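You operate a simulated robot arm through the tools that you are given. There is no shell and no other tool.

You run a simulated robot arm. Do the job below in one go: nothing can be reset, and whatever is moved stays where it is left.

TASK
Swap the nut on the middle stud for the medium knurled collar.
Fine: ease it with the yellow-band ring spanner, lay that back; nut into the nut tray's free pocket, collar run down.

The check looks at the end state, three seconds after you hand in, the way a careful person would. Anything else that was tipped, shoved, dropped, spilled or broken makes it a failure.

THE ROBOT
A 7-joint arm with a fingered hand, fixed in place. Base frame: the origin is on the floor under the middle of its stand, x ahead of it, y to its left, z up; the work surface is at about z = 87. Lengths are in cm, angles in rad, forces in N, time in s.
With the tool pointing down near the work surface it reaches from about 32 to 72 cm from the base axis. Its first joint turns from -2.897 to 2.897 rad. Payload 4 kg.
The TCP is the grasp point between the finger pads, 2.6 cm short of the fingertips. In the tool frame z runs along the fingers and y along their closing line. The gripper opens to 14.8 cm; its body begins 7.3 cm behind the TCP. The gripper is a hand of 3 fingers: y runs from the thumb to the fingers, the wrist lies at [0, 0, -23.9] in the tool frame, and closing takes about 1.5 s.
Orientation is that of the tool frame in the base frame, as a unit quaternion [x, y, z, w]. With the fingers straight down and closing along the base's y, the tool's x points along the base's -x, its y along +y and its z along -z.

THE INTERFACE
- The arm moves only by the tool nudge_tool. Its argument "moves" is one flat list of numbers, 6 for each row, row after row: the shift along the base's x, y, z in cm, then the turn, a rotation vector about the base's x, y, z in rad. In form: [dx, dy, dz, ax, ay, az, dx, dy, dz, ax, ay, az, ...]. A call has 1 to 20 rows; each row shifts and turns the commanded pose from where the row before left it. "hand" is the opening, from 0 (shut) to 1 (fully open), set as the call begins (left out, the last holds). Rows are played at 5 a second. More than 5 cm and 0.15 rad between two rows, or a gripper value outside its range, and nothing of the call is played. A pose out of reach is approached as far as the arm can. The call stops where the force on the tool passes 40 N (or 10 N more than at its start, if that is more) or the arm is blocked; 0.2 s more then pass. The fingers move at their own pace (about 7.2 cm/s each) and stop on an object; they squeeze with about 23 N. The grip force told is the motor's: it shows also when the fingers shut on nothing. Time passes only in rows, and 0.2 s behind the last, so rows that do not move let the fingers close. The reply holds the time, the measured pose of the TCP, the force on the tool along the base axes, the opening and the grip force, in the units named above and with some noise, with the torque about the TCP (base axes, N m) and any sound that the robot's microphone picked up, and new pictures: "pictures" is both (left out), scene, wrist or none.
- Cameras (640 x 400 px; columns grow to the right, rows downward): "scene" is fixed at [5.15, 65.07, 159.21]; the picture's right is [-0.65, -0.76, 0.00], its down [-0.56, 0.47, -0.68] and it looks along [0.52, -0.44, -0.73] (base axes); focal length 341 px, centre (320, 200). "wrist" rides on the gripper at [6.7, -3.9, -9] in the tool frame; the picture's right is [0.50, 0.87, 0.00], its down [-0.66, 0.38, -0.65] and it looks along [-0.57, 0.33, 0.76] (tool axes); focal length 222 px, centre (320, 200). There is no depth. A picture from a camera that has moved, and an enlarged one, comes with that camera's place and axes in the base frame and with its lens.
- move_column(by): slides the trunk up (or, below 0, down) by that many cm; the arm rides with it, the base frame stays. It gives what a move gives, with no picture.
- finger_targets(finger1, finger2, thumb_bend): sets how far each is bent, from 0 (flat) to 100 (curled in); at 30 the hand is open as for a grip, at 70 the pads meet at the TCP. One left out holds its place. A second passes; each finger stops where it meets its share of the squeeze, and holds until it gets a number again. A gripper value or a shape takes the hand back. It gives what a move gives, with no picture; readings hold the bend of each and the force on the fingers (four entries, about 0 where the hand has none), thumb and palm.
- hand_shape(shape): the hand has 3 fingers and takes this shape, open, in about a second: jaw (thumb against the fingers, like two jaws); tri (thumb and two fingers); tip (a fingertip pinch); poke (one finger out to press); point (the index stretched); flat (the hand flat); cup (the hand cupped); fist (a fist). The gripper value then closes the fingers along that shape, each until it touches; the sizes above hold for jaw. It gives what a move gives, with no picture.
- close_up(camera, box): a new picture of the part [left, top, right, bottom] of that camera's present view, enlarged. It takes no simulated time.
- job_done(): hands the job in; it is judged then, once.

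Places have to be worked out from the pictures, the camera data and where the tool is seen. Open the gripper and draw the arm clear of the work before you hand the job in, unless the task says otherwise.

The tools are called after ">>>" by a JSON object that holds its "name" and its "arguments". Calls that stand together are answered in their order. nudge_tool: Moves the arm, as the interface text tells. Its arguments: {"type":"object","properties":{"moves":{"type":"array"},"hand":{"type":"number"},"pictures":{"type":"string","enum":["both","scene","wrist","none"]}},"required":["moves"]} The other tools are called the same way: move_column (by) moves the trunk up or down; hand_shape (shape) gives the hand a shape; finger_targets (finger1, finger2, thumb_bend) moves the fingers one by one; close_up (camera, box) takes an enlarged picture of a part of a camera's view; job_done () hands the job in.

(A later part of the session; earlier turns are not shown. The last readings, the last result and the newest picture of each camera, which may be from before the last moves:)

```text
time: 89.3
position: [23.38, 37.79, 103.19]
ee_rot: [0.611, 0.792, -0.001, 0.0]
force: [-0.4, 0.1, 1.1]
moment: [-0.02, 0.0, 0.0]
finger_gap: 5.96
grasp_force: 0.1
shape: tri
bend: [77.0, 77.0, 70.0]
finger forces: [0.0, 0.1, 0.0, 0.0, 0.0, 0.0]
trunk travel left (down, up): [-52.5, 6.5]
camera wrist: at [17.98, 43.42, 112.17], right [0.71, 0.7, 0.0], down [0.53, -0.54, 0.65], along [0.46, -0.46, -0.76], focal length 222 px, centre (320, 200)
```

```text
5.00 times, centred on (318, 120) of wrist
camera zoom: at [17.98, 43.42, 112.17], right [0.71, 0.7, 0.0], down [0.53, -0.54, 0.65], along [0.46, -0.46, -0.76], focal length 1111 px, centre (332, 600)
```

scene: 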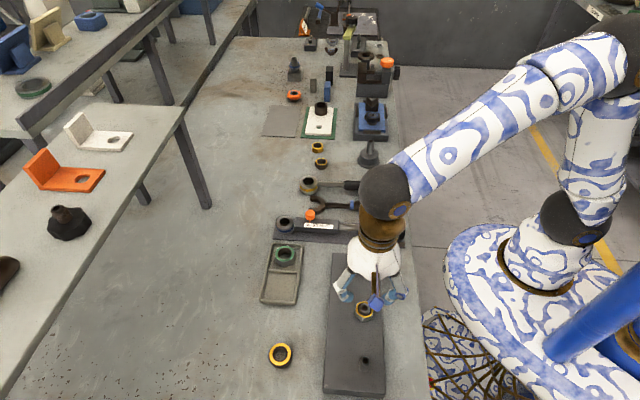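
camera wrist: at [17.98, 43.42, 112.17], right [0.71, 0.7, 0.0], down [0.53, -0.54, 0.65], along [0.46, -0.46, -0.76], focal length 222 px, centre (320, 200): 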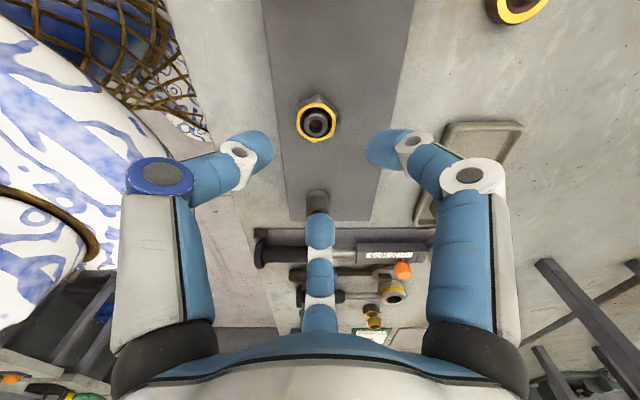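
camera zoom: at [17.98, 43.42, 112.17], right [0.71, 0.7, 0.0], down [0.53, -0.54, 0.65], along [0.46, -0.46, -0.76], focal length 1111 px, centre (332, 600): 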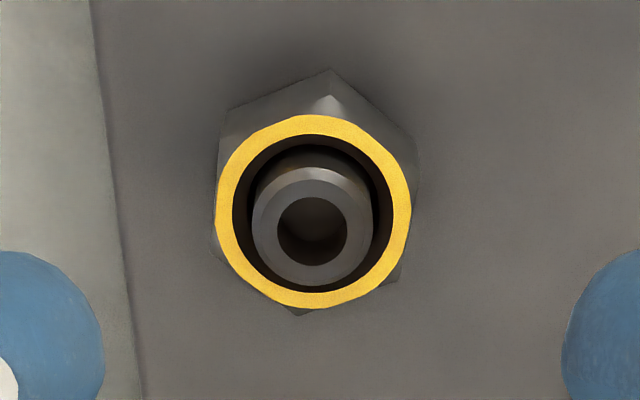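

The nut's axis is at about (23.36, 37.52), its flats now facing 36° (mod 60°). I turn the hand so the thumb faces a flat (yaw −0.94), centre on the nut and descend to z ≈ 93.4.

>>> {"name": "nudge_tool", "arguments": {"moves": [-0.03, -0.13, -1.0, 0, 0, 0.1245, -0.03, -0.13, -1.0, 0, 0, 0.1245, -0.03, -0.14, -1.0, 0, 0, 0.1245, 0, 0, -1.2, 0, 0, 0, 0, 0, -1.2, 0, 0, 0, 0, 0, -1.2, 0, 0, 0, 0, 0, -1.2, 0, 0, 0, 0, 0, -1.0, 0, 0, 0, 0, 0, -0.9, 0, 0, 0, 0, 0, 0, 0, 0, 0], "hand": 0.4, "pictures": "both"}}

>>> {"name": "close_up", "arguments": {"camera": "wrist", "box": [220, 90, 420, 250]}}

>>> {"name": "close_up", "arguments": {"camera": "scene", "box": [320, 270, 410, 340]}}

```text
time: 91.5
position: [23.29, 37.26, 93.46]
ee_rot: [0.453, 0.892, 0.0, 0.0]
force: [0.0, 0.3, -0.5]
moment: [0.0, 0.04, 0.01]
finger_gap: 5.94
grasp_force: 0.1
shape: tri
bend: [77.0, 77.0, 70.0]
finger forces: [0.0, 0.1, 0.0, 0.0, 0.1, 0.0]
trunk travel left (down, up): [-52.5, 6.5]
camera wrist: at [16.11, 40.43, 102.54], right [0.41, 0.91, 0.0], down [0.69, -0.31, 0.65], along [0.6, -0.27, -0.76], focal length 222 px, centre (320, 200)
```

scene: 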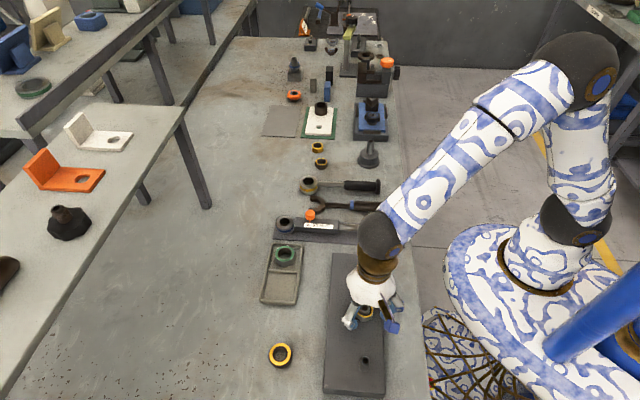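
wrist: 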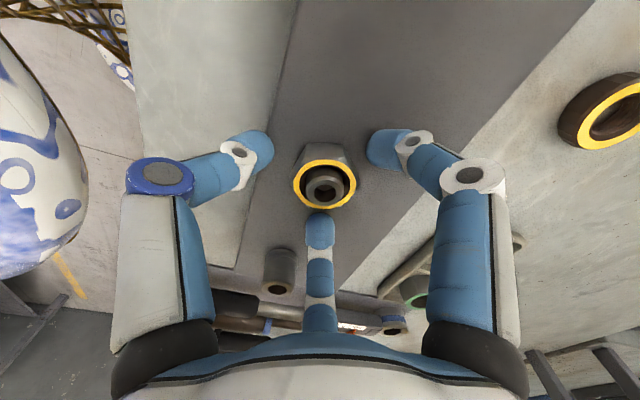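

```text
2.50 times, centred on (320, 170) of wrist
camera zoom: at [16.11, 40.43, 102.54], right [0.41, 0.91, 0.0], down [0.69, -0.31, 0.65], along [0.6, -0.27, -0.76], focal length 555 px, centre (320, 275)
```

zoom: 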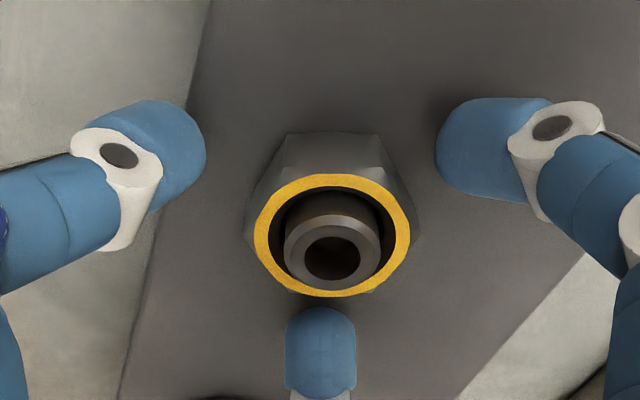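

```text
5.71 times, centred on (365, 305) of scene
camera zoom: at [5.15, 65.07, 159.21], right [-0.65, -0.76, 0.0], down [-0.56, 0.47, -0.68], along [0.52, -0.44, -0.73], focal length 1951 px, centre (63, -400)
```

zoom: 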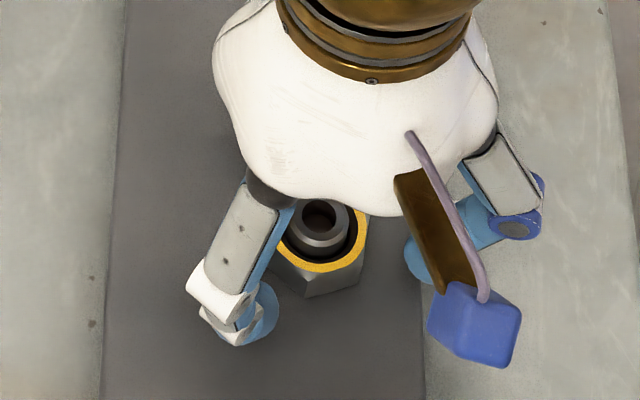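

The nut sits about 0.2 cm off the hand's centre; flats face the fingers well. I shift (+0.18, +0.2), lower 0.5 and close on it.

>>> {"name": "nudge_tool", "arguments": {"moves": [0.18, 0.2, 0, 0, 0, 0, 0, 0, -0.3, 0, 0, 0, 0, 0, -0.2, 0, 0, 0, 0, 0, 0, 0, 0, 0], "pictures": "none"}}

>>> {"name": "nudge_tool", "arguments": {"moves": [0, 0, 0, 0, 0, 0, 0, 0, 0, 0, 0, 0, 0, 0, 0, 0, 0, 0, 0, 0, 0, 0, 0, 0, 0, 0, 0, 0, 0, 0], "hand": 0, "pictures": "wrist"}}

>>> {"name": "close_up", "arguments": {"camera": "wrist", "box": [220, 90, 420, 250]}}

>>> {"name": "close_up", "arguments": {"camera": "scene", "box": [320, 270, 410, 340]}}

```text
time: 92.5
position: [23.68, 37.29, 93.16]
ee_rot: [0.454, 0.891, 0.001, -0.001]
force: [0.0, 0.1, 10.5]
moment: [0.08, -0.11, 0.0]
finger_gap: 6.03
grasp_force: 0.1
shape: tri
bend: [77.0, 77.0, 70.0]
finger forces: [4.2, 5.2, 0.0, 0.0, 0.7, 0.0]
trunk travel left (down, up): [-52.5, 6.5]
```

```text
time: 93.7
position: [23.58, 37.3, 92.9]
ee_rot: [0.453, 0.891, 0.0, 0.0]
force: [-3.9, -0.1, -0.9]
moment: [-0.04, 0.1, 0.02]
finger_gap: 3.67
grasp_force: 22.5
shape: tri
bend: [77.0, 78.0, 71.0]
finger forces: [20.1, 16.9, 0.0, 0.0, 21.8, 0.1]
trunk travel left (down, up): [-52.5, 6.5]
camera wrist: at [16.41, 40.57, 102.1], right [0.41, 0.91, 0.0], down [0.69, -0.31, 0.65], along [0.6, -0.27, -0.76], focal length 222 px, centre (320, 200)
```

wrist: 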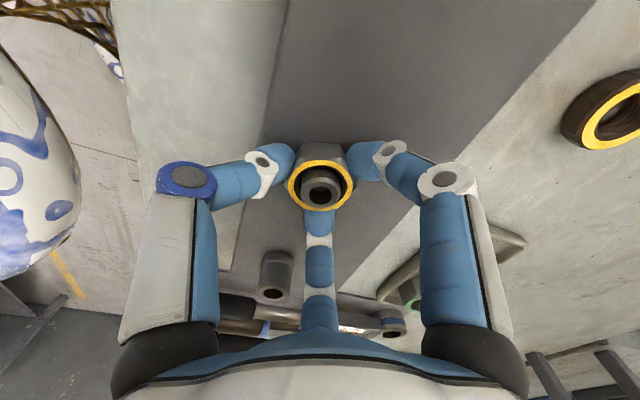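

```text
2.50 times, centred on (320, 170) of wrist
camera zoom: at [16.41, 40.57, 102.1], right [0.41, 0.91, 0.0], down [0.69, -0.31, 0.65], along [0.6, -0.27, -0.76], focal length 555 px, centre (320, 275)
```

zoom: 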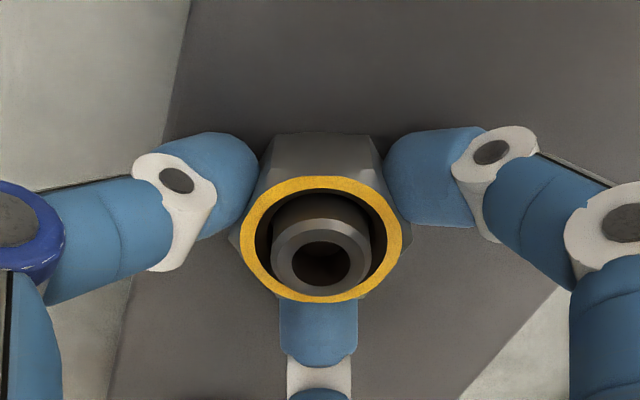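

```text
5.71 times, centred on (365, 305) of scene
camera zoom: at [5.15, 65.07, 159.21], right [-0.65, -0.76, 0.0], down [-0.56, 0.47, -0.68], along [0.52, -0.44, -0.73], focal length 1951 px, centre (63, -400)
```

zoom: 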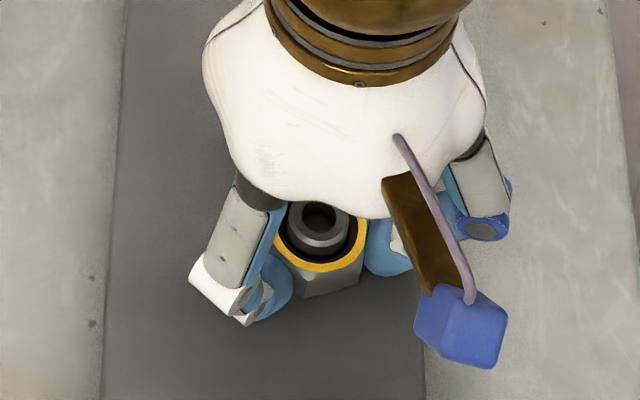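

Nut gripped on three flats (about 20 N each). I ease the small sideways pull and turn counter-clockwise 1.2 rad, watching torque and lift.

>>> {"name": "nudge_tool", "arguments": {"moves": [-0.07, 0, 0, 0, 0, 0, 0, 0, 0, 0, 0, 0.1, 0, 0, 0, 0, 0, 0.1, 0, 0, 0, 0, 0, 0.1, 0, 0, 0, 0, 0, 0.1, 0, 0, 0, 0, 0, 0.1, 0, 0, 0, 0, 0, 0.1, 0, 0, 0.02, 0, 0, 0.1, 0, 0, 0.02, 0, 0, 0.1, 0, 0, 0, 0, 0, 0], "pictures": "wrist"}}

>>> {"name": "close_up", "arguments": {"camera": "wrist", "box": [220, 90, 420, 250]}}

>>> {"name": "close_up", "arguments": {"camera": "scene", "box": [320, 270, 410, 340]}}

```text
time: 95.9
position: [23.61, 37.33, 92.98]
ee_rot: [0.069, 0.998, 0.001, 0.0]
force: [-2.7, 5.1, 18.2]
moment: [0.14, 0.08, -0.04]
finger_gap: 3.64
grasp_force: 23.0
shape: tri
bend: [77.0, 78.0, 71.0]
finger forces: [25.8, 22.4, 0.1, 0.0, 20.3, 0.0]
trunk travel left (down, up): [-52.5, 6.5]
camera wrist: at [16.3, 34.53, 102.07], right [-0.37, 0.93, 0.0], down [0.7, 0.28, 0.65], along [0.61, 0.25, -0.76], focal length 222 px, centre (320, 200)
```

wrist: 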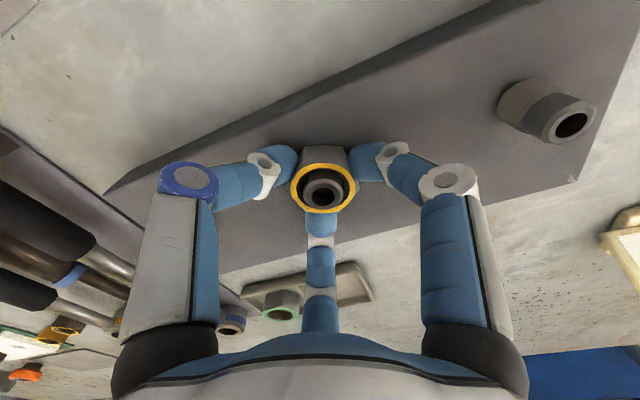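

```text
2.50 times, centred on (320, 170) of wrist
camera zoom: at [16.3, 34.53, 102.07], right [-0.37, 0.93, 0.0], down [0.7, 0.28, 0.65], along [0.61, 0.25, -0.76], focal length 555 px, centre (320, 275)
```

zoom: 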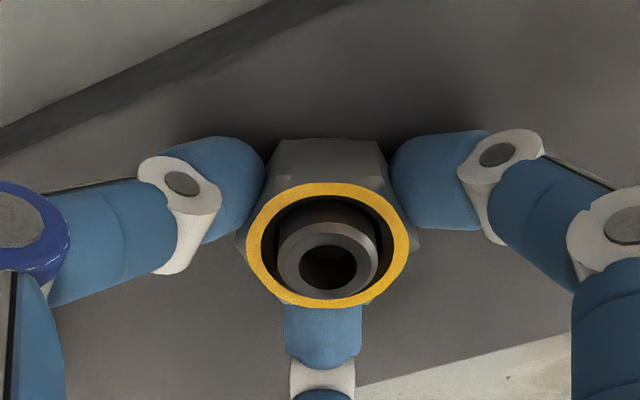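

```text
5.71 times, centred on (365, 305) of scene
camera zoom: at [5.15, 65.07, 159.21], right [-0.65, -0.76, 0.0], down [-0.56, 0.47, -0.68], along [0.52, -0.44, -0.73], focal length 1951 px, centre (63, -400)
```

zoom: 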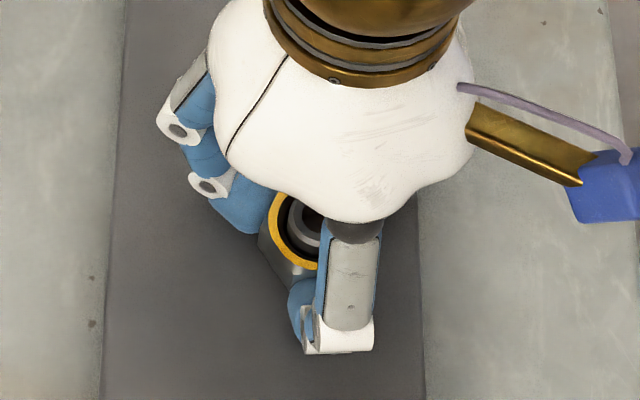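

The nut turns with the hand, but the upward push rose to 18 N. I raise the hand slightly to relieve it and see how it responds.

>>> {"name": "nudge_tool", "arguments": {"moves": [0, 0, 0.1, 0, 0, 0, 0, 0, 0, 0, 0, 0], "pictures": "none"}}

>>> {"name": "nudge_tool", "arguments": {"moves": [0, 0, 0.1, 0, 0, 0, 0, 0, 0, 0, 0, 0], "pictures": "none"}}

```text
time: 96.5
position: [23.49, 37.43, 93.07]
ee_rot: [0.07, 0.998, -0.001, 0.0]
force: [-1.8, 6.6, 7.2]
moment: [0.16, 0.07, 0.03]
finger_gap: 3.59
grasp_force: 23.5
shape: tri
bend: [77.0, 78.0, 71.0]
finger forces: [24.7, 21.7, 0.0, 0.0, 19.2, 0.0]
trunk travel left (down, up): [-52.5, 6.5]
```

```text
time: 97.1
position: [23.52, 37.42, 93.17]
ee_rot: [0.07, 0.998, 0.0, 0.0]
force: [-3.8, 3.6, -4.2]
moment: [0.02, 0.09, -0.01]
finger_gap: 3.58
grasp_force: 22.9
shape: tri
bend: [77.0, 78.0, 71.0]
finger forces: [22.0, 18.0, 0.1, 0.0, 18.4, 0.0]
trunk travel left (down, up): [-52.5, 6.5]
```

Stiffness is about 110 N/cm, so the nut rose about 0.2 cm in 0.8 rad. I turn on another 0.8 rad raising 0.025 cm per step to match.

>>> {"name": "nudge_tool", "arguments": {"moves": [0, 0, 0.0, 0, 0, 0.1, 0, 0, 0.025, 0, 0, 0.1, 0, 0, 0.025, 0, 0, 0.1, 0, 0, 0.025, 0, 0, 0.1, 0, 0, 0.025, 0, 0, 0.1, 0, 0, 0.025, 0, 0, 0.1, 0, 0, 0.025, 0, 0, 0.1, 0, 0, 0.025, 0, 0, 0.1, 0, 0, 0, 0, 0, 0], "pictures": "wrist"}}

>>> {"name": "close_up", "arguments": {"camera": "wrist", "box": [220, 90, 420, 250]}}

>>> {"name": "close_up", "arguments": {"camera": "scene", "box": [320, 270, 410, 340]}}

```text
time: 99.1
position: [23.64, 37.43, 93.28]
ee_rot: [-0.324, 0.946, -0.001, 0.001]
force: [-4.2, 8.5, -8.0]
moment: [0.21, 0.06, 0.0]
finger_gap: 3.43
grasp_force: 23.2
shape: tri
bend: [77.0, 77.0, 69.0]
finger forces: [21.2, 21.4, 0.0, 0.0, 15.5, 0.0]
trunk travel left (down, up): [-52.5, 6.5]
camera wrist: at [20.61, 30.31, 102.37], right [-0.93, 0.38, 0.0], down [0.29, 0.7, 0.65], along [0.25, 0.6, -0.76], focal length 222 px, centre (320, 200)
```

wrist: 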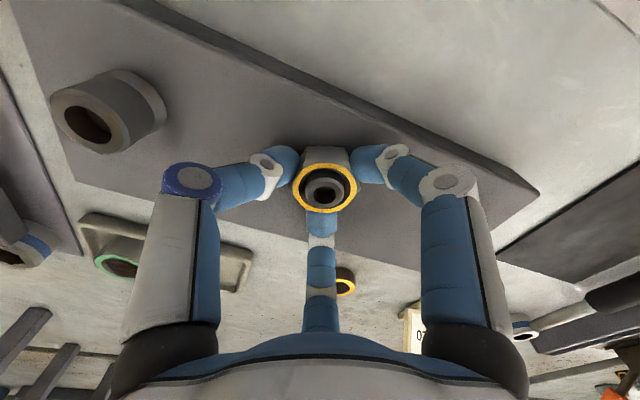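

```text
2.50 times, centred on (320, 170) of wrist
camera zoom: at [20.61, 30.31, 102.37], right [-0.93, 0.38, 0.0], down [0.29, 0.7, 0.65], along [0.25, 0.6, -0.76], focal length 555 px, centre (320, 275)
```

zoom: 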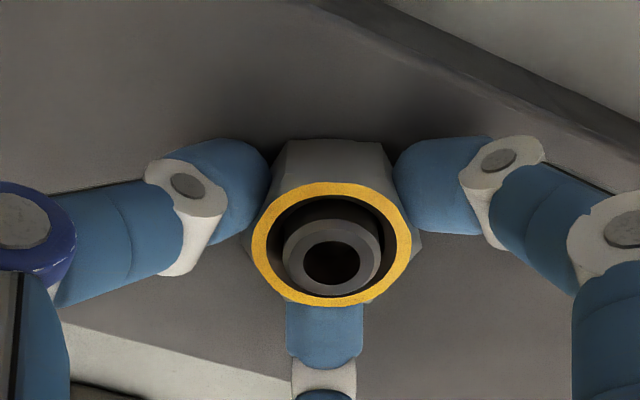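

```text
5.71 times, centred on (365, 305) of scene
camera zoom: at [5.15, 65.07, 159.21], right [-0.65, -0.76, 0.0], down [-0.56, 0.47, -0.68], along [0.52, -0.44, -0.73], focal length 1951 px, centre (63, -400)
```

zoom: 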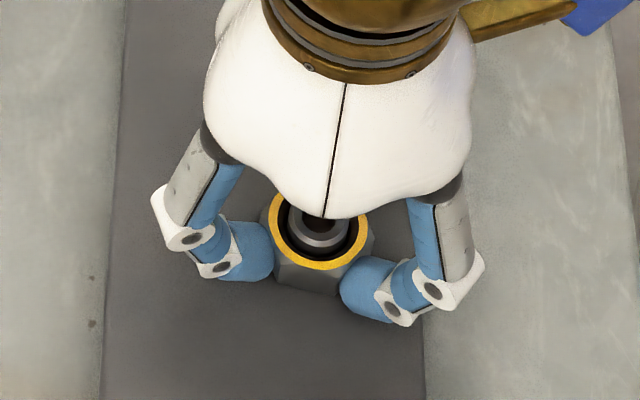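

Slightly too much lift (−8 N) and some side pull. I trim (−0.05, +0.1), and keep turning 1.2 rad with less lift per step.

>>> {"name": "nudge_tool", "arguments": {"moves": [-0.05, 0.1, 0, 0, 0, 0.1, 0, 0, 0, 0, 0, 0.1, 0, 0, 0, 0, 0, 0.1, 0, 0, 0.015, 0, 0, 0.1, 0, 0, 0.015, 0, 0, 0.1, 0, 0, 0.015, 0, 0, 0.1, 0, 0, 0.015, 0, 0, 0.1, 0, 0, 0.015, 0, 0, 0.1, 0, 0, 0.015, 0, 0, 0.1, 0, 0, 0.015, 0, 0, 0.1, 0, 0, 0, 0, 0, 0], "pictures": "none"}}

>>> {"name": "close_up", "arguments": {"camera": "wrist", "box": [220, 90, 420, 250]}}

>>> {"name": "close_up", "arguments": {"camera": "scene", "box": [320, 270, 410, 340]}}

```text
time: 101.5
position: [23.44, 37.43, 93.49]
ee_rot: [0.738, -0.675, 0.001, 0.0]
force: [-5.3, 6.4, -3.9]
moment: [0.2, 0.14, -0.01]
finger_gap: 3.44
grasp_force: 22.5
shape: tri
bend: [77.0, 77.0, 69.0]
finger forces: [19.1, 22.6, 0.0, 0.0, 18.6, 0.1]
trunk travel left (down, up): [-52.5, 6.5]
```

```text
2.50 times, centred on (320, 170) of wrist
camera zoom: at [27.9, 31.24, 102.48], right [-0.82, -0.58, 0.0], down [-0.44, 0.62, 0.65], along [-0.38, 0.53, -0.76], focal length 555 px, centre (320, 275)
```

zoom: 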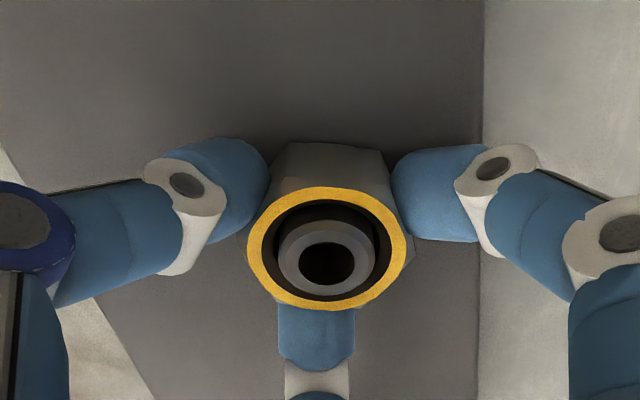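

```text
5.71 times, centred on (365, 305) of scene
camera zoom: at [5.15, 65.07, 159.21], right [-0.65, -0.76, 0.0], down [-0.56, 0.47, -0.68], along [0.52, -0.44, -0.73], focal length 1951 px, centre (63, -400)
```

zoom: 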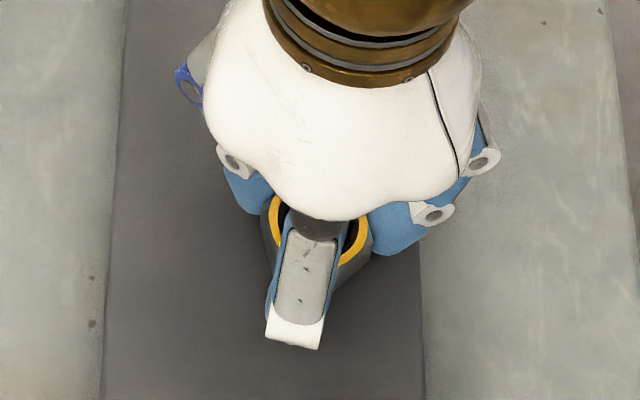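

Still turning together; the nut rises about 1 cm per turn. I relieve the side pull and turn a further 1.4 rad with matching lift.

>>> {"name": "nudge_tool", "arguments": {"moves": [-0.06, 0.08, 0.01, 0, 0, 0.1, 0, 0, 0.015, 0, 0, 0.1, 0, 0, 0.015, 0, 0, 0.1, 0, 0, 0.015, 0, 0, 0.1, 0, 0, 0.015, 0, 0, 0.1, 0, 0, 0.015, 0, 0, 0.1, 0, 0, 0.015, 0, 0, 0.1, 0, 0, 0.015, 0, 0, 0.1, 0, 0, 0.015, 0, 0, 0.1, 0, 0, 0.015, 0, 0, 0.1, 0, 0, 0.015, 0, 0, 0.1, 0, 0, 0.015, 0, 0, 0.1, 0, 0, 0.015, 0, 0, 0.1, 0, 0, 0.015, 0, 0, 0.1, 0, 0, 0, 0, 0, 0], "pictures": "none"}}

>>> {"name": "close_up", "arguments": {"camera": "wrist", "box": [220, 90, 420, 250]}}

>>> {"name": "close_up", "arguments": {"camera": "scene", "box": [320, 270, 410, 340]}}

```text
time: 104.7
position: [23.37, 37.6, 93.68]
ee_rot: [0.999, -0.04, 0.001, 0.0]
force: [-9.6, -2.8, -6.5]
moment: [-0.04, 0.22, -0.06]
finger_gap: 3.4
grasp_force: 23.1
shape: tri
bend: [77.0, 77.0, 69.0]
finger forces: [18.4, 23.0, 0.0, 0.1, 18.8, 0.1]
trunk travel left (down, up): [-52.5, 6.5]
```

```text
2.50 times, centred on (320, 170) of wrist
camera zoom: at [30.37, 40.97, 102.66], right [0.43, -0.9, 0.0], down [-0.68, -0.32, 0.65], along [-0.59, -0.28, -0.76], focal length 555 px, centre (320, 275)
```

zoom: 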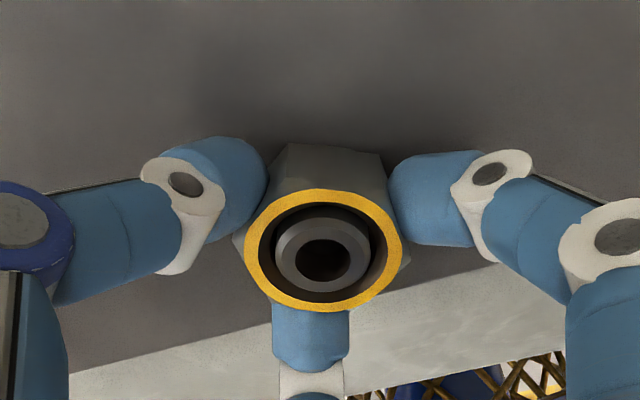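

```text
5.71 times, centred on (365, 305) of scene
camera zoom: at [5.15, 65.07, 159.21], right [-0.65, -0.76, 0.0], down [-0.56, 0.47, -0.68], along [0.52, -0.44, -0.73], focal length 1951 px, centre (63, -400)
```

zoom: 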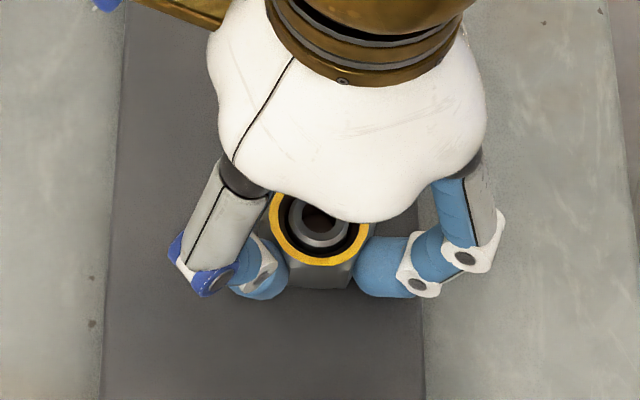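

Turned 4 rad in all; the nut has risen about 0.7 cm. I open, and turn the empty hand back 240° (clockwise) around it for a new grip.

>>> {"name": "nudge_tool", "arguments": {"moves": [0, 0, 0, 0, 0, 0, 0, 0, 0, 0, 0, 0, 0, 0, 0, 0, 0, 0, 0, 0, 0, 0, 0, 0], "hand": 0.4, "pictures": "none"}}

>>> {"name": "nudge_tool", "arguments": {"moves": [-0.05, -0.03, 0, 0, 0, -0.1396, 0, 0, 0, 0, 0, -0.1396, 0, 0, 0, 0, 0, -0.1396, 0, 0, 0, 0, 0, -0.1396, 0, 0, 0, 0, 0, -0.1396, 0, 0, 0, 0, 0, -0.1396, 0, 0, 0, 0, 0, -0.1396, 0, 0, 0, 0, 0, -0.1396, 0, 0, 0, 0, 0, -0.1396, 0, 0, 0, 0, 0, -0.1396, 0, 0, 0, 0, 0, -0.1396, 0, 0, 0, 0, 0, -0.1396, 0, 0, 0, 0, 0, -0.1396, 0, 0, 0, 0, 0, -0.1396, 0, 0, 0, 0, 0, -0.1396], "pictures": "none"}}

>>> {"name": "nudge_tool", "arguments": {"moves": [0, 0, 0, 0, 0, -0.1396, 0, 0, 0, 0, 0, -0.1396, 0, 0, 0, 0, 0, -0.1396, 0, 0, 0, 0, 0, -0.1396, 0, 0, 0, 0, 0, -0.1396, 0, 0, 0, 0, 0, -0.1396, 0, 0, 0, 0, 0, -0.1396, 0, 0, 0, 0, 0, -0.1396, 0, 0, 0, 0, 0, -0.1396, 0, 0, 0, 0, 0, -0.1396, 0, 0, 0, 0, 0, -0.1396, 0, 0, 0, 0, 0, -0.1396, 0, 0, 0, 0, 0, -0.1396, 0, 0, 0, 0, 0, -0.1396, 0, 0, 0, 0, 0, -0.1396, 0, 0, 0, 0, 0, 0], "pictures": "wrist"}}

>>> {"name": "close_up", "arguments": {"camera": "wrist", "box": [220, 90, 420, 250]}}

>>> {"name": "close_up", "arguments": {"camera": "scene", "box": [320, 270, 410, 340]}}

```text
time: 105.7
position: [23.42, 37.58, 93.63]
ee_rot: [0.999, -0.041, 0.0, 0.0]
force: [0.5, -0.6, 0.0]
moment: [-0.03, -0.01, 0.0]
finger_gap: 5.87
grasp_force: 0.1
shape: tri
bend: [77.0, 77.0, 70.0]
finger forces: [0.0, 0.0, 0.0, 0.0, 0.1, 0.0]
trunk travel left (down, up): [-52.5, 6.5]
```

```text
time: 108.9
position: [23.54, 37.53, 93.59]
ee_rot: [-0.463, 0.886, 0.0, 0.0]
force: [-0.5, -0.1, 0.3]
moment: [0.0, 0.03, -0.02]
finger_gap: 5.89
grasp_force: 0.0
shape: tri
bend: [77.0, 77.0, 70.0]
finger forces: [0.0, 0.1, 0.0, 0.0, 0.0, 0.0]
trunk travel left (down, up): [-52.5, 6.5]
```

```text
time: 112.3
position: [23.52, 37.41, 93.72]
ee_rot: [0.536, 0.845, 0.0, 0.001]
force: [-0.7, 0.9, 0.1]
moment: [0.03, -0.04, -0.03]
finger_gap: 5.88
grasp_force: 0.1
shape: tri
bend: [77.0, 77.0, 70.0]
finger forces: [0.0, 0.0, 0.0, 0.0, 0.0, 0.0]
trunk travel left (down, up): [-52.5, 6.5]
camera wrist: at [17.09, 42.02, 102.58], right [0.57, 0.82, 0.0], down [0.62, -0.43, 0.65], along [0.54, -0.37, -0.76], focal length 222 px, centre (320, 200)
```

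wrist: 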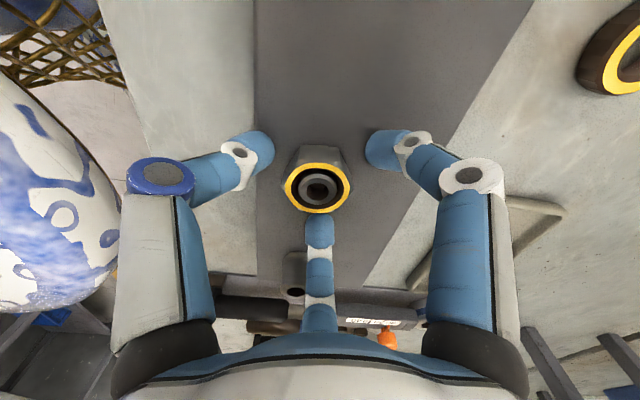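

```text
2.50 times, centred on (320, 170) of wrist
camera zoom: at [17.09, 42.02, 102.58], right [0.57, 0.82, 0.0], down [0.62, -0.43, 0.65], along [0.54, -0.37, -0.76], focal length 555 px, centre (320, 275)
```

zoom: 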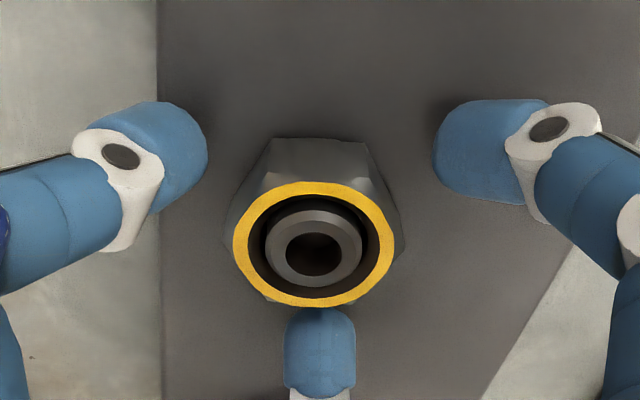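

```text
5.71 times, centred on (365, 305) of scene
camera zoom: at [5.15, 65.07, 159.21], right [-0.65, -0.76, 0.0], down [-0.56, 0.47, -0.68], along [0.52, -0.44, -0.73], focal length 1951 px, centre (63, -400)
```

zoom: 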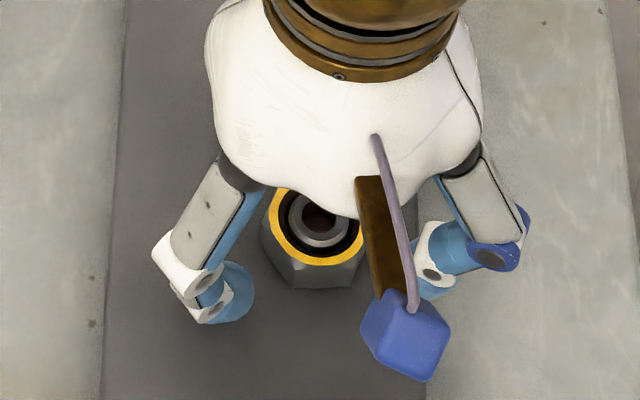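

Back at yaw −1.13 with flats still facing the fingers. I centre (−0.12, −0.05), close again, and turn counter-clockwise.

>>> {"name": "nudge_tool", "arguments": {"moves": [-0.12, -0.05, 0, 0, 0, 0, 0, 0, 0, 0, 0, 0], "pictures": "none"}}

>>> {"name": "nudge_tool", "arguments": {"moves": [0, 0, 0, 0, 0, 0, 0, 0, 0, 0, 0, 0, 0, 0, 0, 0, 0, 0, 0, 0, 0, 0, 0, 0, 0, 0, 0, 0, 0, 0], "hand": 0, "pictures": "none"}}

>>> {"name": "nudge_tool", "arguments": {"moves": [0, 0, 0.01, 0, 0, 0.12, 0, 0, 0.016, 0, 0, 0.12, 0, 0, 0.016, 0, 0, 0.12, 0, 0, 0.016, 0, 0, 0.12, 0, 0, 0.016, 0, 0, 0.12, 0, 0, 0.016, 0, 0, 0.12, 0, 0, 0.016, 0, 0, 0.12, 0, 0, 0.016, 0, 0, 0.12, 0, 0, 0.016, 0, 0, 0.12, 0, 0, 0.016, 0, 0, 0.12, 0, 0, 0.016, 0, 0, 0.12, 0, 0, 0.016, 0, 0, 0.12, 0, 0, 0.016, 0, 0, 0.12, 0, 0, 0.016, 0, 0, 0.12, 0, 0, 0, 0, 0, 0], "pictures": "none"}}

>>> {"name": "close_up", "arguments": {"camera": "wrist", "box": [220, 90, 420, 250]}}

>>> {"name": "close_up", "arguments": {"camera": "scene", "box": [320, 270, 410, 340]}}

```text
time: 112.9
position: [23.37, 37.43, 93.59]
ee_rot: [0.535, 0.845, 0.0, 0.001]
force: [1.0, -0.4, 0.5]
moment: [0.0, -0.01, -0.01]
finger_gap: 5.87
grasp_force: 0.0
shape: tri
bend: [77.0, 77.0, 70.0]
finger forces: [0.1, 0.0, 0.0, 0.0, 0.1, 0.0]
trunk travel left (down, up): [-52.5, 6.5]
```

```text
time: 114.1
position: [23.37, 37.4, 93.54]
ee_rot: [0.535, 0.845, -0.001, 0.0]
force: [-0.2, -0.9, -2.9]
moment: [-0.02, 0.05, 0.0]
finger_gap: 3.07
grasp_force: 22.9
shape: tri
bend: [76.0, 75.0, 70.0]
finger forces: [20.3, 20.3, 0.0, 0.0, 20.7, 0.1]
trunk travel left (down, up): [-52.5, 6.5]
```

```text
time: 117.3
position: [23.4, 37.55, 93.84]
ee_rot: [-0.273, 0.962, 0.0, -0.001]
force: [-0.1, -0.4, -1.7]
moment: [-0.04, 0.0, -0.03]
finger_gap: 3.05
grasp_force: 23.5
shape: tri
bend: [76.0, 75.0, 70.0]
finger forces: [21.9, 21.4, 0.1, 0.1, 21.8, 0.0]
trunk travel left (down, up): [-52.5, 6.5]
```

```text
2.50 times, centred on (320, 170) of wrist
camera zoom: at [19.61, 30.63, 102.85], right [-0.88, 0.47, 0.0], down [0.36, 0.67, 0.65], along [0.31, 0.57, -0.76], focal length 555 px, centre (320, 275)
```

zoom: 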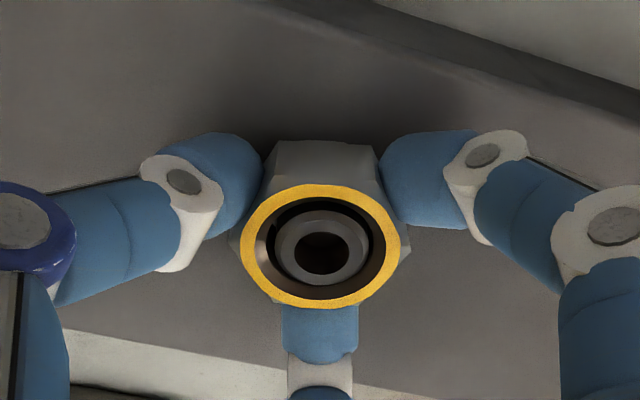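

```text
5.71 times, centred on (365, 305) of scene
camera zoom: at [5.15, 65.07, 159.21], right [-0.65, -0.76, 0.0], down [-0.56, 0.47, -0.68], along [0.52, -0.44, -0.73], focal length 1951 px, centre (63, -400)
```

zoom: 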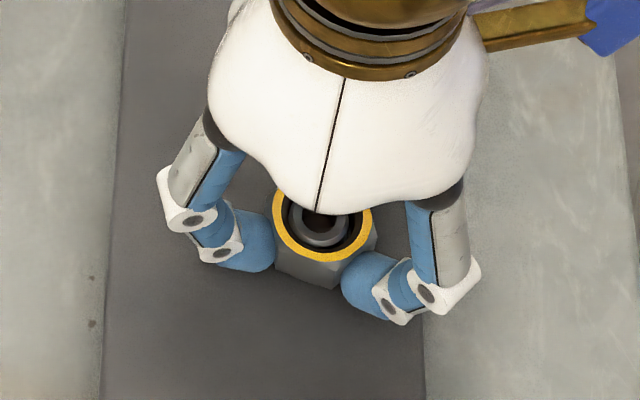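

Forces are almost nil and the nut follows easily. I test whether it is already off the thread by lifting 0.1 cm.

>>> {"name": "nudge_tool", "arguments": {"moves": [0, 0, 0.1, 0, 0, 0, 0, 0, 0, 0, 0, 0], "pictures": "none"}}

```text
time: 117.9
position: [23.39, 37.49, 93.88]
ee_rot: [-0.272, 0.962, 0.0, 0.0]
force: [0.1, -0.3, -1.6]
moment: [0.05, -0.03, -0.03]
finger_gap: 3.05
grasp_force: 22.9
shape: tri
bend: [76.0, 75.0, 70.0]
finger forces: [22.0, 21.3, 0.0, 0.1, 21.9, 0.0]
trunk travel left (down, up): [-52.5, 6.5]
```

No resistance: the nut seems off the thread. I lift on in small steps.

>>> {"name": "nudge_tool", "arguments": {"moves": [0, 0, 0.15, 0, 0, 0, 0, 0, 0.2, 0, 0, 0, 0, 0, 0.2, 0, 0, 0, 0, 0, 0, 0, 0, 0], "pictures": "none"}}

>>> {"name": "close_up", "arguments": {"camera": "scene", "box": [320, 270, 410, 340]}}

>>> {"name": "close_up", "arguments": {"camera": "wrist", "box": [220, 90, 420, 250]}}

```text
time: 118.9
position: [23.3, 37.53, 94.49]
ee_rot: [-0.272, 0.962, 0.001, 0.001]
force: [-0.4, 0.0, -1.4]
moment: [-0.01, 0.0, -0.03]
finger_gap: 3.04
grasp_force: 23.1
shape: tri
bend: [76.0, 75.0, 70.0]
finger forces: [22.0, 21.4, 0.0, 0.0, 21.9, 0.0]
trunk travel left (down, up): [-52.5, 6.5]
```

```text
5.71 times, centred on (365, 305) of scene
camera zoom: at [5.15, 65.07, 159.21], right [-0.65, -0.76, 0.0], down [-0.56, 0.47, -0.68], along [0.52, -0.44, -0.73], focal length 1951 px, centre (63, -400)
```

zoom: 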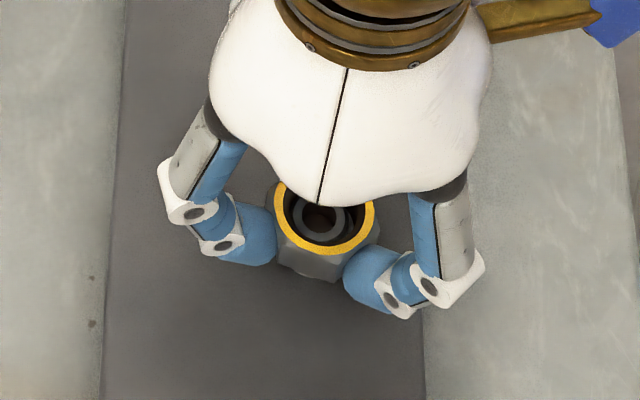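

```text
2.50 times, centred on (320, 170) of wrist
camera zoom: at [19.53, 30.7, 103.59], right [-0.88, 0.48, 0.0], down [0.36, 0.67, 0.65], along [0.31, 0.57, -0.76], focal length 555 px, centre (320, 275)
```

zoom: 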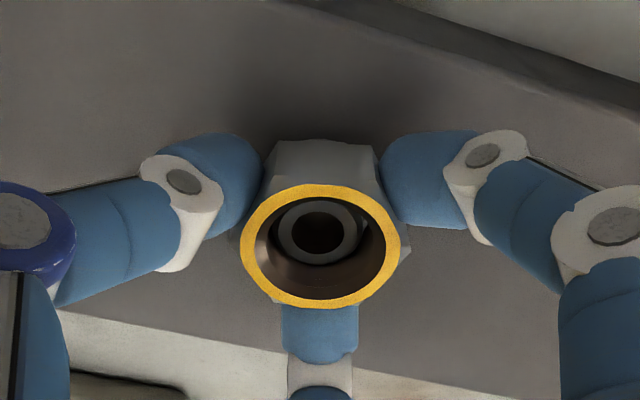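

The nut is free and lifts with the hand. I raise it well clear of the stud and look at how deep the fingertips hold it.

>>> {"name": "nudge_tool", "arguments": {"moves": [0, 0, 0.5, 0, 0, 0, 0, 0, 0.8, 0, 0, 0, 0, 0, 1.0, 0, 0, 0, 0, 0, 1.2, 0, 0, 0, 0, 0, 1.2, 0, 0, 0, 0, 0, 1.2, 0, 0, 0, 0, 0, 1.2, 0, 0, 0, 0, 0, 0, 0, 0, 0], "pictures": "both"}}

>>> {"name": "close_up", "arguments": {"camera": "scene", "box": [320, 230, 420, 320]}}

>>> {"name": "close_up", "arguments": {"camera": "wrist", "box": [220, 90, 420, 250]}}

```text
time: 120.7
position: [23.13, 37.58, 101.69]
ee_rot: [-0.273, 0.962, 0.0, 0.0]
force: [0.1, 0.8, -0.4]
moment: [-0.01, 0.04, -0.01]
finger_gap: 3.05
grasp_force: 23.1
shape: tri
bend: [76.0, 75.0, 70.0]
finger forces: [22.0, 21.4, 0.0, 0.1, 21.8, 0.0]
trunk travel left (down, up): [-52.5, 6.5]
camera wrist: at [19.5, 30.76, 110.68], right [-0.88, 0.48, 0.0], down [0.36, 0.67, 0.65], along [0.31, 0.57, -0.76], focal length 222 px, centre (320, 200)
```

scene: 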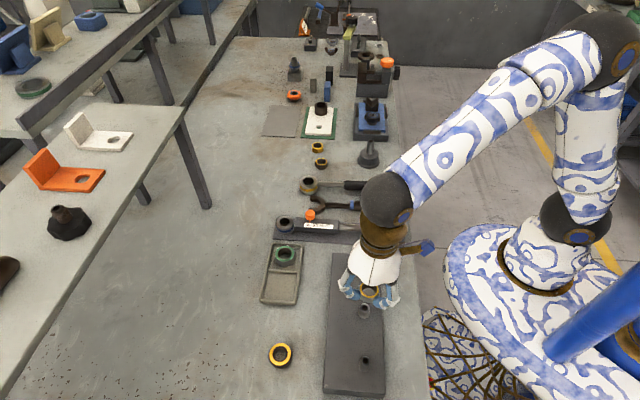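
wrist: 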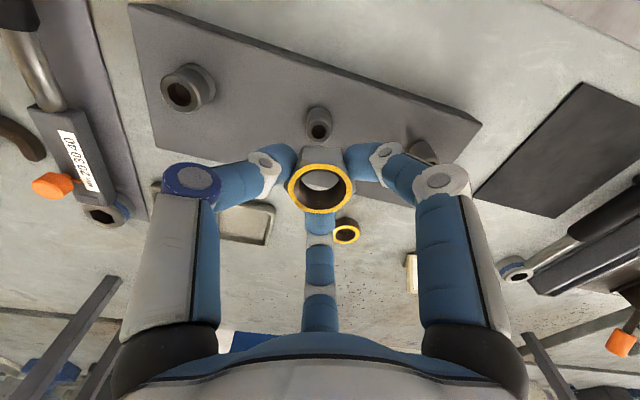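

```text
4.44 times, centred on (370, 275) of scene
camera zoom: at [5.15, 65.07, 159.21], right [-0.65, -0.76, 0.0], down [-0.56, 0.47, -0.68], along [0.52, -0.44, -0.73], focal length 1518 px, centre (98, -133)
```

zoom: 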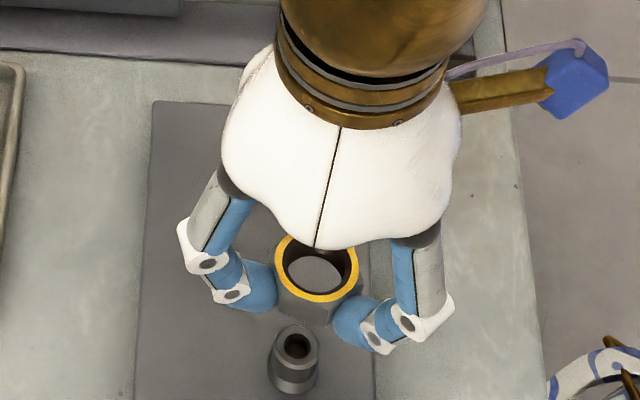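

```text
2.50 times, centred on (320, 170) of wrist
camera zoom: at [19.5, 30.76, 110.68], right [-0.88, 0.48, 0.0], down [0.36, 0.67, 0.65], along [0.31, 0.57, -0.76], focal length 555 px, centre (320, 275)
```

zoom: 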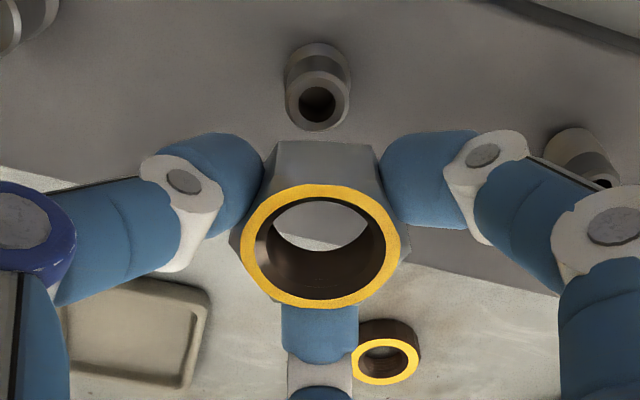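

The nut is held near its lower half; because of the tray's rim I will release it a few millimetres above the pocket floor. I move over the free pocket, turning the hand so no finger points at the green nut.

>>> {"name": "nudge_tool", "arguments": {"moves": [2.29, 1.13, 0, 0, 0, -0.0975, 2.29, 1.13, 0, 0, 0, -0.0975, 2.29, 1.13, 0, 0, 0, -0.0975, 2.29, 1.13, 0, 0, 0, -0.0975, 2.29, 1.13, 0, 0, 0, -0.0975, 2.29, 1.13, 0, 0, 0, -0.0975, 2.29, 1.13, 0, 0, 0, -0.0975, 2.29, 1.13, 0, 0, 0, -0.0975, 0, 0, -1.0, 0, 0, 0, 0, 0, -1.0, 0, 0, 0, 0, 0, 0, 0, 0, 0], "pictures": "both"}}

>>> {"name": "close_up", "arguments": {"camera": "wrist", "box": [160, 80, 480, 280]}}

>>> {"name": "close_up", "arguments": {"camera": "scene", "box": [240, 210, 340, 310]}}

```text
time: 123.1
position: [41.66, 46.55, 99.54]
ee_rot: [0.115, 0.993, 0.0, 0.001]
force: [0.0, 0.3, -1.4]
moment: [-0.01, 0.04, 0.0]
finger_gap: 3.04
grasp_force: 22.9
shape: tri
bend: [76.0, 75.0, 70.0]
finger forces: [21.8, 21.3, 0.0, 0.0, 21.6, 0.0]
trunk travel left (down, up): [-52.5, 6.5]
camera wrist: at [34.1, 44.32, 108.62], right [-0.29, 0.96, 0.0], down [0.72, 0.22, 0.65], along [0.63, 0.19, -0.76], focal length 222 px, centre (320, 200)
```

scene: 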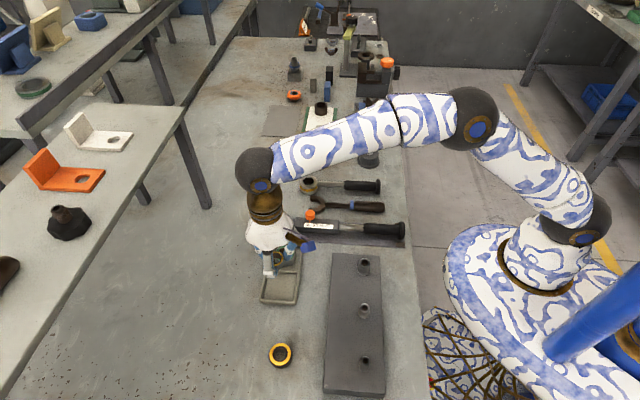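
wrist: 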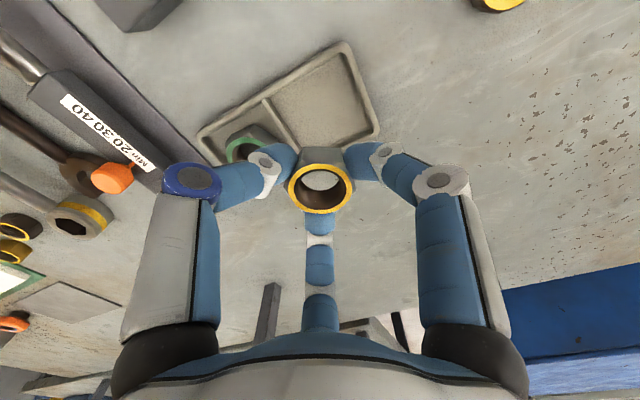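

```text
2.00 times, centred on (320, 180) of wrist
camera zoom: at [34.1, 44.32, 108.62], right [-0.29, 0.96, 0.0], down [0.72, 0.22, 0.65], along [0.63, 0.19, -0.76], focal length 444 px, centre (320, 240)
```

zoom: 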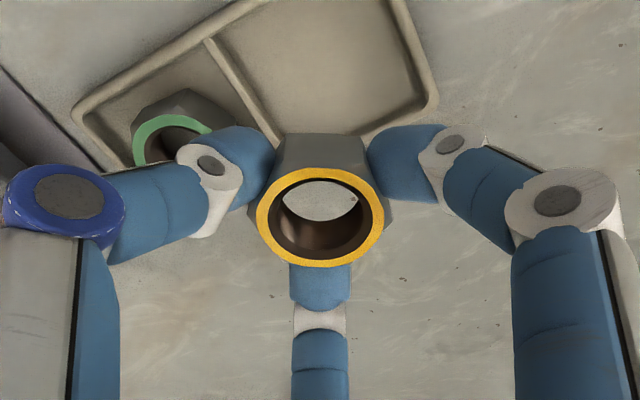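

```text
4.00 times, centred on (290, 260) of scene
camera zoom: at [5.15, 65.07, 159.21], right [-0.65, -0.76, 0.0], down [-0.56, 0.47, -0.68], along [0.52, -0.44, -0.73], focal length 1366 px, centre (440, -40)
```

zoom: 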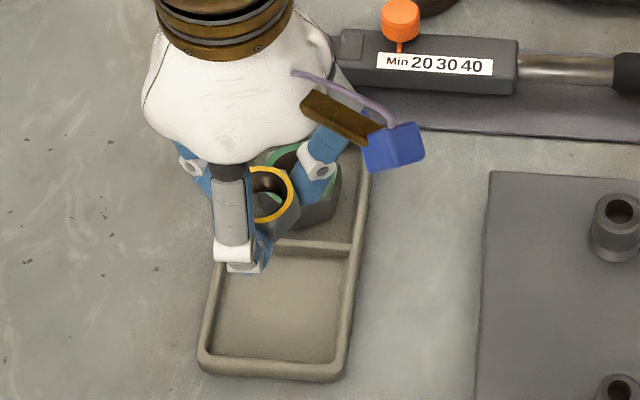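

Both cameras agree on the pocket centre (41.25, 46.6), rim top z ≈ 88.3. The nut is right above it; I lower to just above release height and check forces.

>>> {"name": "nudge_tool", "arguments": {"moves": [0, -0.2, -1.1, 0, 0, 0, 0, 0, -1.2, 0, 0, 0, 0, 0, -1.2, 0, 0, 0, 0, 0, -1.2, 0, 0, 0, 0, 0, -1.2, 0, 0, 0, 0, 0, -1.0, 0, 0, 0, 0, 0, -0.8, 0, 0, 0, 0, 0, -0.5, 0, 0, 0, 0, 0, 0, 0, 0, 0], "pictures": "wrist"}}

>>> {"name": "close_up", "arguments": {"camera": "scene", "box": [240, 220, 330, 310]}}

>>> {"name": "close_up", "arguments": {"camera": "wrist", "box": [160, 80, 480, 280]}}

```text
time: 125.1
position: [41.59, 46.38, 91.39]
ee_rot: [0.114, 0.994, 0.0, 0.0]
force: [0.5, 0.5, -1.9]
moment: [-0.03, 0.03, 0.0]
finger_gap: 3.05
grasp_force: 23.4
shape: tri
bend: [76.0, 75.0, 70.0]
finger forces: [21.8, 21.3, 0.0, 0.0, 21.6, 0.1]
trunk travel left (down, up): [-52.5, 6.5]
camera wrist: at [34.13, 44.25, 100.41], right [-0.29, 0.96, 0.0], down [0.72, 0.22, 0.65], along [0.63, 0.19, -0.76], focal length 222 px, centre (320, 200)
```

wrist: 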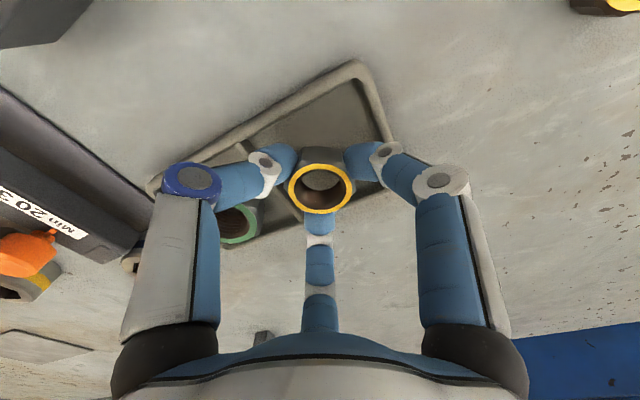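

```text
4.44 times, centred on (285, 265) of scene
camera zoom: at [5.15, 65.07, 159.21], right [-0.65, -0.76, 0.0], down [-0.56, 0.47, -0.68], along [0.52, -0.44, -0.73], focal length 1518 px, centre (476, -89)
```

zoom: 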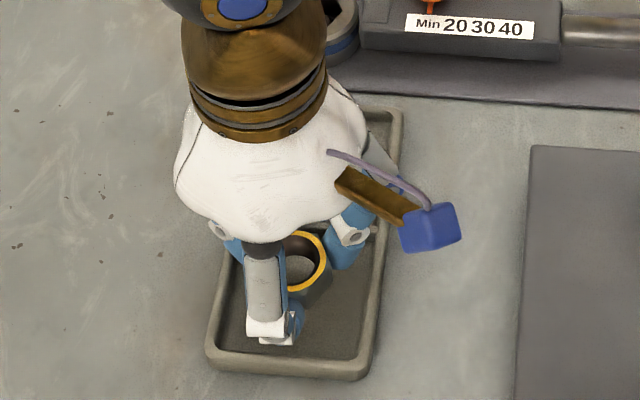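

```text
2.00 times, centred on (320, 180) of wrist
camera zoom: at [34.13, 44.25, 100.41], right [-0.29, 0.96, 0.0], down [0.72, 0.22, 0.65], along [0.63, 0.19, -0.76], focal length 444 px, centre (320, 240)
```

zoom: 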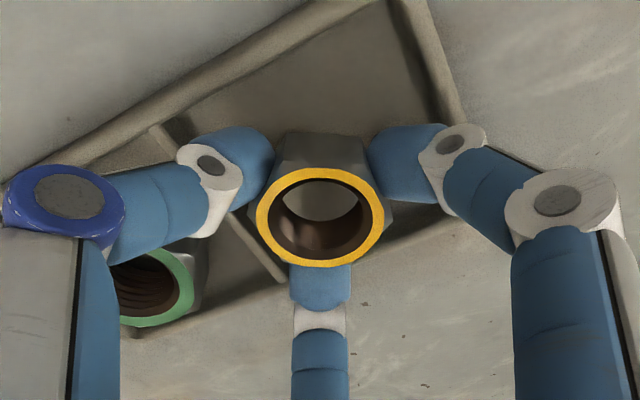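

The nut is centred over the free pocket. I lower the last 0.7 cm slowly, watching for rim contact.

>>> {"name": "nudge_tool", "arguments": {"moves": [0, 0, -0.25, 0, 0, 0, 0, 0, -0.25, 0, 0, 0, 0, 0, -0.2, 0, 0, 0, 0, 0, 0, 0, 0, 0], "pictures": "none"}}

>>> {"name": "close_up", "arguments": {"camera": "scene", "box": [240, 220, 330, 310]}}

```text
time: 126.1
position: [41.64, 46.3, 90.72]
ee_rot: [0.113, 0.994, -0.001, 0.0]
force: [-0.8, 0.1, 0.4]
moment: [-0.04, 0.01, 0.04]
finger_gap: 3.05
grasp_force: 23.3
shape: tri
bend: [76.0, 75.0, 70.0]
finger forces: [21.8, 21.2, 0.1, 0.1, 21.5, 0.1]
trunk travel left (down, up): [-52.5, 6.5]
```

```text
4.44 times, centred on (285, 265) of scene
camera zoom: at [5.15, 65.07, 159.21], right [-0.65, -0.76, 0.0], down [-0.56, 0.47, -0.68], along [0.52, -0.44, -0.73], focal length 1518 px, centre (476, -89)
```

zoom: 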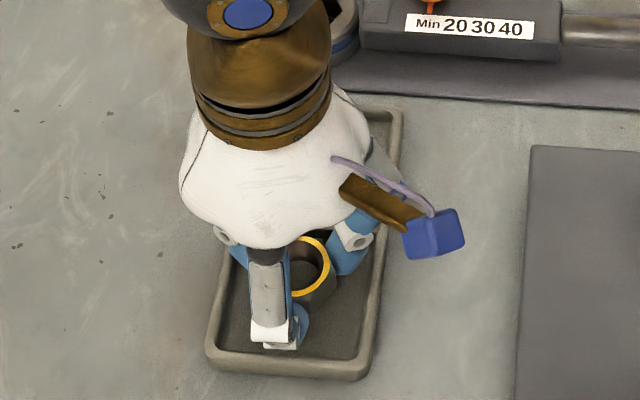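

>>> {"name": "nudge_tool", "arguments": {"moves": [0, 0, -0.1, 0, 0, 0, 0, 0, 0, 0, 0, 0], "pictures": "none"}}

>>> {"name": "nudge_tool", "arguments": {"moves": [0, 0, -0.1, 0, 0, 0, 0, 0, 0, 0, 0, 0], "pictures": "wrist"}}

```text
time: 126.7
position: [41.52, 46.26, 90.63]
ee_rot: [0.114, 0.993, 0.001, 0.0]
force: [-0.2, 0.9, -1.6]
moment: [0.01, 0.03, -0.04]
finger_gap: 3.04
grasp_force: 22.9
shape: tri
bend: [76.0, 75.0, 70.0]
finger forces: [21.8, 21.1, 0.0, 0.1, 21.5, 0.1]
trunk travel left (down, up): [-52.5, 6.5]
```

```text
time: 127.3
position: [41.55, 46.26, 90.62]
ee_rot: [0.114, 0.994, -0.001, 0.0]
force: [0.1, -0.1, -1.2]
moment: [-0.02, 0.0, 0.0]
finger_gap: 3.03
grasp_force: 23.1
shape: tri
bend: [76.0, 75.0, 70.0]
finger forces: [21.8, 21.2, 0.1, 0.0, 21.5, 0.0]
trunk travel left (down, up): [-52.5, 6.5]
camera wrist: at [34.08, 44.08, 99.58], right [-0.29, 0.96, 0.0], down [0.72, 0.22, 0.65], along [0.63, 0.19, -0.76], focal length 222 px, centre (320, 200)
```

wrist: 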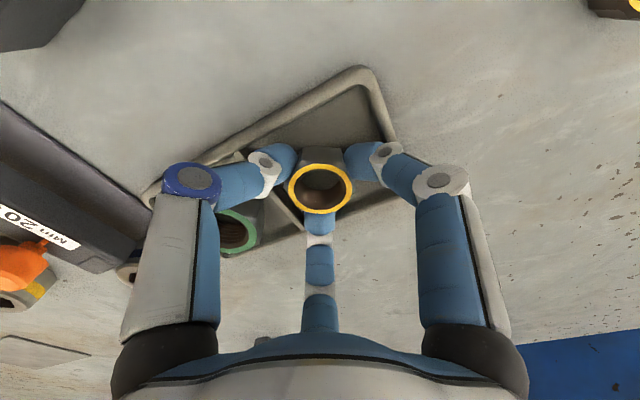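

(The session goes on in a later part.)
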